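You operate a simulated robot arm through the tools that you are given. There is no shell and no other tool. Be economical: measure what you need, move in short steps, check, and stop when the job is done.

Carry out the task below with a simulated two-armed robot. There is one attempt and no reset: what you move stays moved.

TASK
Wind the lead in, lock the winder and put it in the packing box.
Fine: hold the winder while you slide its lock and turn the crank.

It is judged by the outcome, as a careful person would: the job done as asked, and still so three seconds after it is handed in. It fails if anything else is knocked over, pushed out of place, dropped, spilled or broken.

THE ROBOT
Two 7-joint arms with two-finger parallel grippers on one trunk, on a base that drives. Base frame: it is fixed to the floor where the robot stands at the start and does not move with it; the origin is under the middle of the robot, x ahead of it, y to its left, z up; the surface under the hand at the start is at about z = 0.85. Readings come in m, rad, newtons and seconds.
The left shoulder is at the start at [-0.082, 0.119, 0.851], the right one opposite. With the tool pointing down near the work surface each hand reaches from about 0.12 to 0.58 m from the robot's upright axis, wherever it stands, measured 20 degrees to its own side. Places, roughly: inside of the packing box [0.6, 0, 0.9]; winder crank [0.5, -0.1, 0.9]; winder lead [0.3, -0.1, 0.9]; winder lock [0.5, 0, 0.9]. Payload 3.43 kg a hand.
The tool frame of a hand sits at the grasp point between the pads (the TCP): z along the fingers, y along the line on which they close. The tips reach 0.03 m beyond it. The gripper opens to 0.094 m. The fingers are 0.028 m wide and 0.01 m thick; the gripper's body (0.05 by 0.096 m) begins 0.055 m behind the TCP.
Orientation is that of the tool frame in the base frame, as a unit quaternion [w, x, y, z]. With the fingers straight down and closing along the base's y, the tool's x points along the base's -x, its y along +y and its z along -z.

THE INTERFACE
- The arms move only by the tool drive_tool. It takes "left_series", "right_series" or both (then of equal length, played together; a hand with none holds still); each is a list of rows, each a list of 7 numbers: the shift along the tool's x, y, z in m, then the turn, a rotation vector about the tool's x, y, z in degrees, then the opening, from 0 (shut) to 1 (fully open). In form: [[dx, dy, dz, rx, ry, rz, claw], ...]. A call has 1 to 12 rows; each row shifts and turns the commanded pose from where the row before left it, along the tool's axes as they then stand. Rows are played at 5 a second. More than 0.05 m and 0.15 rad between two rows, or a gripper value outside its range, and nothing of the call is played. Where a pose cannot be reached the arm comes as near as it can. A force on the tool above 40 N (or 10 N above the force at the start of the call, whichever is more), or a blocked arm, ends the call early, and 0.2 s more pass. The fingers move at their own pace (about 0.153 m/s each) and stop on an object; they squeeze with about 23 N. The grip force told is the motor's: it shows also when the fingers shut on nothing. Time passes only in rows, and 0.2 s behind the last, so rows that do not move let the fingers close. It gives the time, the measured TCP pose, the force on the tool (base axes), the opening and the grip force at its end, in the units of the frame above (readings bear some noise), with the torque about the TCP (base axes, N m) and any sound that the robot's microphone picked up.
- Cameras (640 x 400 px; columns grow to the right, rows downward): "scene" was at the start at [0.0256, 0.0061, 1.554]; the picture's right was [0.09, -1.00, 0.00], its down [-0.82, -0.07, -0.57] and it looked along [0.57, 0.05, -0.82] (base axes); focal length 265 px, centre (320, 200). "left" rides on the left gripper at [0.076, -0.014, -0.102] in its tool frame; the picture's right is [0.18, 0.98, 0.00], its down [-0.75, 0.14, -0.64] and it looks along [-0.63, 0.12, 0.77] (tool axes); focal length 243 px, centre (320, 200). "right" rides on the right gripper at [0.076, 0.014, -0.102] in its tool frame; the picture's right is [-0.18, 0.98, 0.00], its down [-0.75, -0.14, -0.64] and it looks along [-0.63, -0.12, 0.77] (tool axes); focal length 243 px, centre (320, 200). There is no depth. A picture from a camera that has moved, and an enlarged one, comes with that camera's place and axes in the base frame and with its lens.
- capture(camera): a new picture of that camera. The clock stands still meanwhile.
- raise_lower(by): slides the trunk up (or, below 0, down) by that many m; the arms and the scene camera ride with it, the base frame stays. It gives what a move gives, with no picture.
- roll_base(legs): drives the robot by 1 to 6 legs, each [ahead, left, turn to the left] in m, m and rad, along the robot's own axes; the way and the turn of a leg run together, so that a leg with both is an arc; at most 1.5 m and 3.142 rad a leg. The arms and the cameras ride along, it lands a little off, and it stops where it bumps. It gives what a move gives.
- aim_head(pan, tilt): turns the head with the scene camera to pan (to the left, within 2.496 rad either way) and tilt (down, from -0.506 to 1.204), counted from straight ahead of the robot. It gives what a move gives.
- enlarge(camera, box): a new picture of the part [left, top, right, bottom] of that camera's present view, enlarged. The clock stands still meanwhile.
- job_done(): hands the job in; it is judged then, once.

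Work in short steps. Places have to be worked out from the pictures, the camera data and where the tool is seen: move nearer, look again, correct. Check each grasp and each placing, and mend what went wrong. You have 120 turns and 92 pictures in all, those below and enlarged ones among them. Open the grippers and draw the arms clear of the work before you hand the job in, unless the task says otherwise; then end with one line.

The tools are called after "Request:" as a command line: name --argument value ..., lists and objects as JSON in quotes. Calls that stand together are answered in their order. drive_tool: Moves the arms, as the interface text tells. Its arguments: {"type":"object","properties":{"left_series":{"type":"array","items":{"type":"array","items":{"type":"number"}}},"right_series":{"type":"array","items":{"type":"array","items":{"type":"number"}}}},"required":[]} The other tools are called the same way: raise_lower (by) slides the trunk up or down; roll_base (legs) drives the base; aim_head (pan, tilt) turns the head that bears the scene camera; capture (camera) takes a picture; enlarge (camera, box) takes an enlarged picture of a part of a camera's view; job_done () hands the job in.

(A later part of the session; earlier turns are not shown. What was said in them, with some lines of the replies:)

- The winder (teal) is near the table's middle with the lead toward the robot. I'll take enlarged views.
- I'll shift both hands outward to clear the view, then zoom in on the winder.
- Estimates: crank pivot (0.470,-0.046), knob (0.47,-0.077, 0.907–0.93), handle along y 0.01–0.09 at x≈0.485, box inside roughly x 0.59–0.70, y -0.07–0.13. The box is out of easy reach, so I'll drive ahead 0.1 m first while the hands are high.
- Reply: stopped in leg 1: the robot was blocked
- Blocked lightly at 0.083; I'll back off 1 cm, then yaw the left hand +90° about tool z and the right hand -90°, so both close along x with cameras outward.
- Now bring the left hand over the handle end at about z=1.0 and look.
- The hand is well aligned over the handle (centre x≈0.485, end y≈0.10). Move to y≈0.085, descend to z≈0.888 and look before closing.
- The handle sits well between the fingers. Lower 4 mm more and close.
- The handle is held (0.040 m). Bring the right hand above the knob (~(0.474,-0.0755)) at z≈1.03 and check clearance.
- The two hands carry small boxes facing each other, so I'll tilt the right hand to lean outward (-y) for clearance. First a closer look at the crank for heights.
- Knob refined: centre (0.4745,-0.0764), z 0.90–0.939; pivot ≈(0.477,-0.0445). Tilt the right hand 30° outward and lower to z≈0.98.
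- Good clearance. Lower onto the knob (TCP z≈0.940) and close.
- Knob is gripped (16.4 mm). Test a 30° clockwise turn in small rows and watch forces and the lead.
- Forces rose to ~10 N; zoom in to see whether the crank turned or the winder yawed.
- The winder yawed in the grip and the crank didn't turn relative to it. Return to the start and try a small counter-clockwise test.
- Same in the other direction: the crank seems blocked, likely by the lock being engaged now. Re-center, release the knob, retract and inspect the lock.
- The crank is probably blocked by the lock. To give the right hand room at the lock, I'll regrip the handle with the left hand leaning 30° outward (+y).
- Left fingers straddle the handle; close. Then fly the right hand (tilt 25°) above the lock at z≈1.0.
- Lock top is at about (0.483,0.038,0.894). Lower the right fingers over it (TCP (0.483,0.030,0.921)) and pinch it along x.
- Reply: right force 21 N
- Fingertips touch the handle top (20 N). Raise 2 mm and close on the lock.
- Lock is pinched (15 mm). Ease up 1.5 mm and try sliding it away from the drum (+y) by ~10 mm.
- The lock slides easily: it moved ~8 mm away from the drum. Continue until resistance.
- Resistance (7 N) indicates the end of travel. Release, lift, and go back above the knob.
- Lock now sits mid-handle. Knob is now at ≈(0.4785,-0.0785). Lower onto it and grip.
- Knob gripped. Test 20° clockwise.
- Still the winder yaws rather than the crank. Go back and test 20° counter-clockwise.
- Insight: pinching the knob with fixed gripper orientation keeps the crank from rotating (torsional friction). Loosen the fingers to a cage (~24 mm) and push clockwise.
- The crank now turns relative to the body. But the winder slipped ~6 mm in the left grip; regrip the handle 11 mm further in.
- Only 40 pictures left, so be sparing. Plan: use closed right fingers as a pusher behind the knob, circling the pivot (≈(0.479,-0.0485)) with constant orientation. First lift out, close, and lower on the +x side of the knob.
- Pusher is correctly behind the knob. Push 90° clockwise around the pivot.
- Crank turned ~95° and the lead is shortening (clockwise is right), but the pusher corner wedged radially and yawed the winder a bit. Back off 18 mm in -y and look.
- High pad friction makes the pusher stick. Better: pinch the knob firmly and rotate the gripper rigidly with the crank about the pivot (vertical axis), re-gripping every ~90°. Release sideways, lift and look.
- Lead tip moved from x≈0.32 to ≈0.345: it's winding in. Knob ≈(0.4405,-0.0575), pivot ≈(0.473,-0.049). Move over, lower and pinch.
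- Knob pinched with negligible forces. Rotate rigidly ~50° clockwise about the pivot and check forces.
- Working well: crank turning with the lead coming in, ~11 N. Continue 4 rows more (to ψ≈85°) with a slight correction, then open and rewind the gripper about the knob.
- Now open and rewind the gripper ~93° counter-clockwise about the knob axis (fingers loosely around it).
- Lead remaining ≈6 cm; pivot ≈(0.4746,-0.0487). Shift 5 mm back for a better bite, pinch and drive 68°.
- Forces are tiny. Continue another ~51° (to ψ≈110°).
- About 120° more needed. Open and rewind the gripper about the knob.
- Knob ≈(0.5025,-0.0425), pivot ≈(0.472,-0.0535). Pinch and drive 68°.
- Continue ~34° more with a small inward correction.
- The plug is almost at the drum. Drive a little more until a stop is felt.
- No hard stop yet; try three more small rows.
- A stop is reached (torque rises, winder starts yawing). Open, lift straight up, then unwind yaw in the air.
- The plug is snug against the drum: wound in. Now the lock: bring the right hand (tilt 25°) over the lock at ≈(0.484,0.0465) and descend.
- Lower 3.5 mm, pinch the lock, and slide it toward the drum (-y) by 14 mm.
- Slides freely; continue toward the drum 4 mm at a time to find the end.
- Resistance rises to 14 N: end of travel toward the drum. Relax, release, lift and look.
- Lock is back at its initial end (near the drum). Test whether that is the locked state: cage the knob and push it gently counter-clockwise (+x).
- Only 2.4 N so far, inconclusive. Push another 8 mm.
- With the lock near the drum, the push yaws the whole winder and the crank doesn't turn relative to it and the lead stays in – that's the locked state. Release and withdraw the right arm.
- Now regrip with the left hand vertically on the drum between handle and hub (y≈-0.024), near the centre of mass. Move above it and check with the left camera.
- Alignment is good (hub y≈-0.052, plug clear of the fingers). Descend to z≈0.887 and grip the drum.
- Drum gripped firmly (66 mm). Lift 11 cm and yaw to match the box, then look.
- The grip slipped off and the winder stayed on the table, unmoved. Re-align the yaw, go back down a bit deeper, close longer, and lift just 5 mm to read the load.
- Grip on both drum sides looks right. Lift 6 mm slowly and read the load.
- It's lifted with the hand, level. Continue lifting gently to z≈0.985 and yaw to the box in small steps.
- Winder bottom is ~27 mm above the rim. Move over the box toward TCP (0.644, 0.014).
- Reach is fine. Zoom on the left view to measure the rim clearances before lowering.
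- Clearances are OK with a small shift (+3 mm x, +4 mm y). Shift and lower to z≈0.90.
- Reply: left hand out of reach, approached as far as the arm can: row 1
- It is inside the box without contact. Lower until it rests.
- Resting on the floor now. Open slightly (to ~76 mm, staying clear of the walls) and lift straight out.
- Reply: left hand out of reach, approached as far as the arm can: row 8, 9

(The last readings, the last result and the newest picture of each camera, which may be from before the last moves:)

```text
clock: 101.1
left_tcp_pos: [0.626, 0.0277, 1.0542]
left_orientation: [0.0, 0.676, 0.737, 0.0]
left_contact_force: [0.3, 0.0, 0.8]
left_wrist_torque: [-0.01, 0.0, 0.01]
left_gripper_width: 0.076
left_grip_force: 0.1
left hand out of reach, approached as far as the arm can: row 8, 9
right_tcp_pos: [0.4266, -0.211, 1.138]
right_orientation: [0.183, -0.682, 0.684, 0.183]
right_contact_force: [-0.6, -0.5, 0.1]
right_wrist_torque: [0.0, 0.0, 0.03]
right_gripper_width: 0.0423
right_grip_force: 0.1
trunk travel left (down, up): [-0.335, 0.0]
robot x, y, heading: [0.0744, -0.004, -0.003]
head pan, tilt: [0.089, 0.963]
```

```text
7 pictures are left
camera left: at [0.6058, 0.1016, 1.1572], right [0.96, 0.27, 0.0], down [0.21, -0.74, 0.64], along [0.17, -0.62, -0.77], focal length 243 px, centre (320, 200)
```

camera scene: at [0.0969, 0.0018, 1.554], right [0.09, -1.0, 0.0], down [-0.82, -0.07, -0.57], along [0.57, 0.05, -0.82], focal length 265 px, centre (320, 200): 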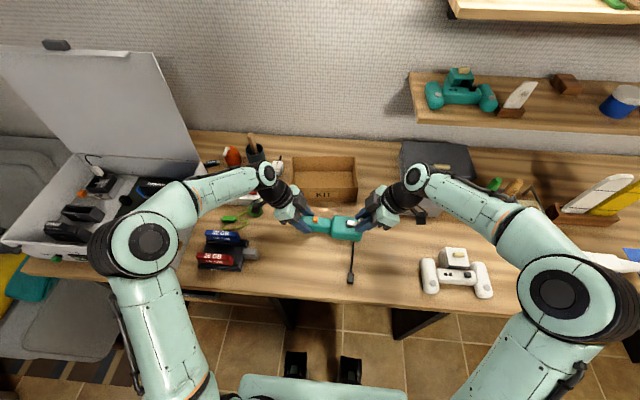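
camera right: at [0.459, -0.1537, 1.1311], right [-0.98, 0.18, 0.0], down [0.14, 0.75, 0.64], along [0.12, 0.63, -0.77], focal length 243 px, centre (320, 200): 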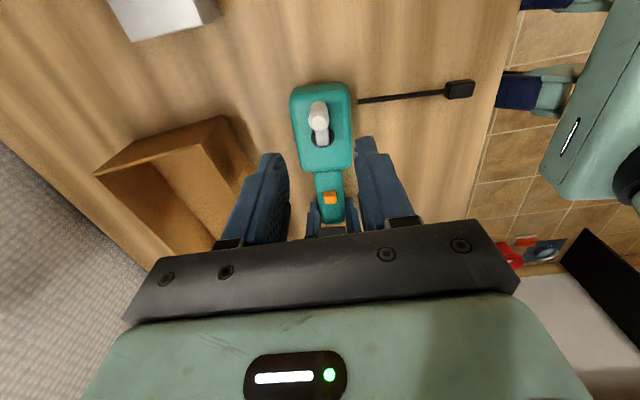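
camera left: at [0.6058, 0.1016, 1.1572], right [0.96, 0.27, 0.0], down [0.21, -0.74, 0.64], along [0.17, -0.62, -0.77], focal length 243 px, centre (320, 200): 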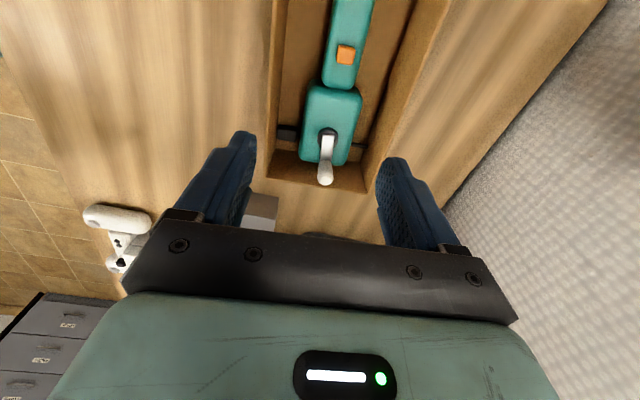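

The winder lies flat in the box, released. Draw the left arm back and up, clear of the work, then take a final look.

Request:
drive_tool --left_series '[[0, -0.03, 0, 0, 0, 0, 1], [0, -0.035, -0.02, 0, 0, 0, 1], [0.02, -0.035, -0.02, 0, 0, 0, 1], [0.03, -0.035, 0, 0, 0, 0, 1], [0.04, -0.02, 0, 0, 0, 0, 1], [0.03, -0.02, 0, 0, 0, 0, 1], [0, 0, 0, 0, 0, 0, 1]]' --right_series '[[0, 0, 0, 0, 0, 0, 1], [0, 0, 0, 0, 0, 0, 1], [0, 0, 0, 0, 0, 0, 1], [0, 0, 0, 0, 0, 0, 1], [0, 0, 0, 0, 0, 0, 1], [0, 0, 0, 0, 0, 0, 1], [0, 0, 0, 0, 0, 0, 1]]'

Request:
enlarge --camera "scene" --box '[270, 140, 390, 215]'

Request:
capture --camera "scene"

```text
clock: 102.7
left_tcp_pos: [0.6024, 0.0615, 1.1254]
left_orientation: [0.0, 0.676, 0.737, 0.0]
left_contact_force: [0.3, -0.4, 0.0]
left_wrist_torque: [-0.01, 0.0, -0.03]
left_gripper_width: 0.0943
left_grip_force: 0.0
left hand out of reach, approached as far as the arm can: row 1, 2, 3, 4, 5, 6
right_tcp_pos: [0.4278, -0.2104, 1.1387]
right_orientation: [-0.182, 0.683, -0.683, -0.183]
right_contact_force: [-0.5, -0.9, 0.1]
right_wrist_torque: [0.02, -0.02, 0.0]
right_gripper_width: 0.094
right_grip_force: 0.1
trunk travel left (down, up): [-0.335, 0.0]
robot x, y, heading: [0.0705, -0.0064, 0.0]
head pan, tilt: [0.089, 0.963]
```

```text
5.33 times, centred on (330, 178) of scene
camera zoom: at [0.096, 0.0014, 1.6172], right [0.09, -1.0, 0.0], down [-0.82, -0.07, -0.57], along [0.57, 0.05, -0.82], focal length 1412 px, centre (267, 320)
```

zoom: 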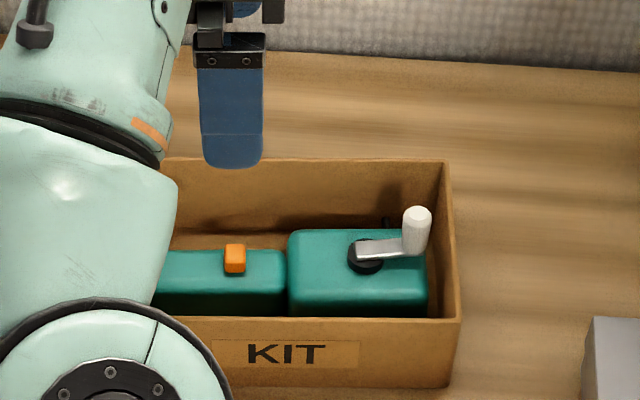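

```text
5 pictures are left
camera scene: at [0.096, 0.0014, 1.6172], right [0.09, -1.0, 0.0], down [-0.82, -0.07, -0.57], along [0.57, 0.05, -0.82], focal length 265 px, centre (320, 200)
```

scene: 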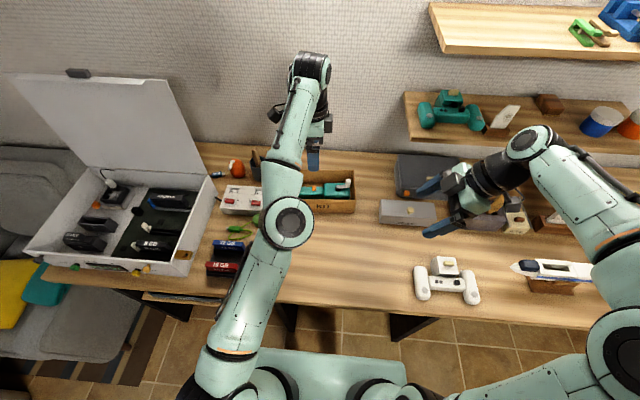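

Winder is in the box, locked, lead wound in. Pull the left arm further back.

Request:
drive_tool --left_series '[[0, -0.04, 0, 0, 0, 0, 1], [0, -0.04, 0, 0, 0, 0, 1], [0, -0.04, 0, 0, 0, 0, 1], [0.03, -0.03, 0, 0, 0, 0, 1], [0.03, -0.03, 0, 0, 0, 0, 1], [0, 0, 0, 0, 0, 0, 1]]'

Request:
capture --camera "scene"

```text
clock: 104.1
left_tcp_pos: [0.5229, 0.0872, 1.1467]
left_orientation: [0.0, 0.676, 0.737, 0.001]
left_contact_force: [-0.2, 0.3, -0.2]
left_wrist_torque: [-0.03, 0.02, -0.03]
left_gripper_width: 0.0945
left_grip_force: 0.1
left hand out of reach, approached as far as the arm can: row 1, 2, 3, 4
right_tcp_pos: [0.4269, -0.2114, 1.1376]
right_orientation: [-0.181, 0.683, -0.683, -0.184]
right_contact_force: [0.2, -0.5, 1.0]
right_wrist_torque: [0.01, 0.04, 0.01]
right_gripper_width: 0.0938
right_grip_force: 0.0
trunk travel left (down, up): [-0.335, 0.0]
robot x, y, heading: [0.0709, -0.0045, -0.001]
head pan, tilt: [0.089, 0.963]
```

```text
4 pictures are left
camera scene: at [0.0976, 0.0005, 1.6173], right [0.09, -1.0, 0.0], down [-0.82, -0.07, -0.57], along [0.57, 0.05, -0.82], focal length 265 px, centre (320, 200)
```

scene: 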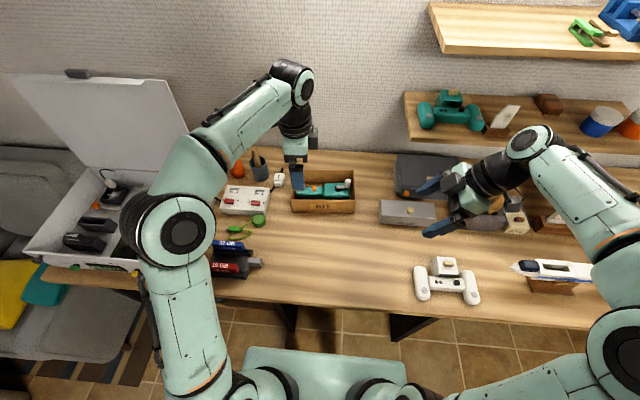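

Everything is in place; both grippers are open and clear of the work. Hand in the job.

Request:
job_done

```text
The job is handed in.
```

The lead is wound in until the plug rests against the drum, the winder is locked, and it lies flat in the packing box with both grippers open and clear. I took the lock's end nearest the drum as the locked position, because a push on the crank there turned the whole winder and let out no lead.
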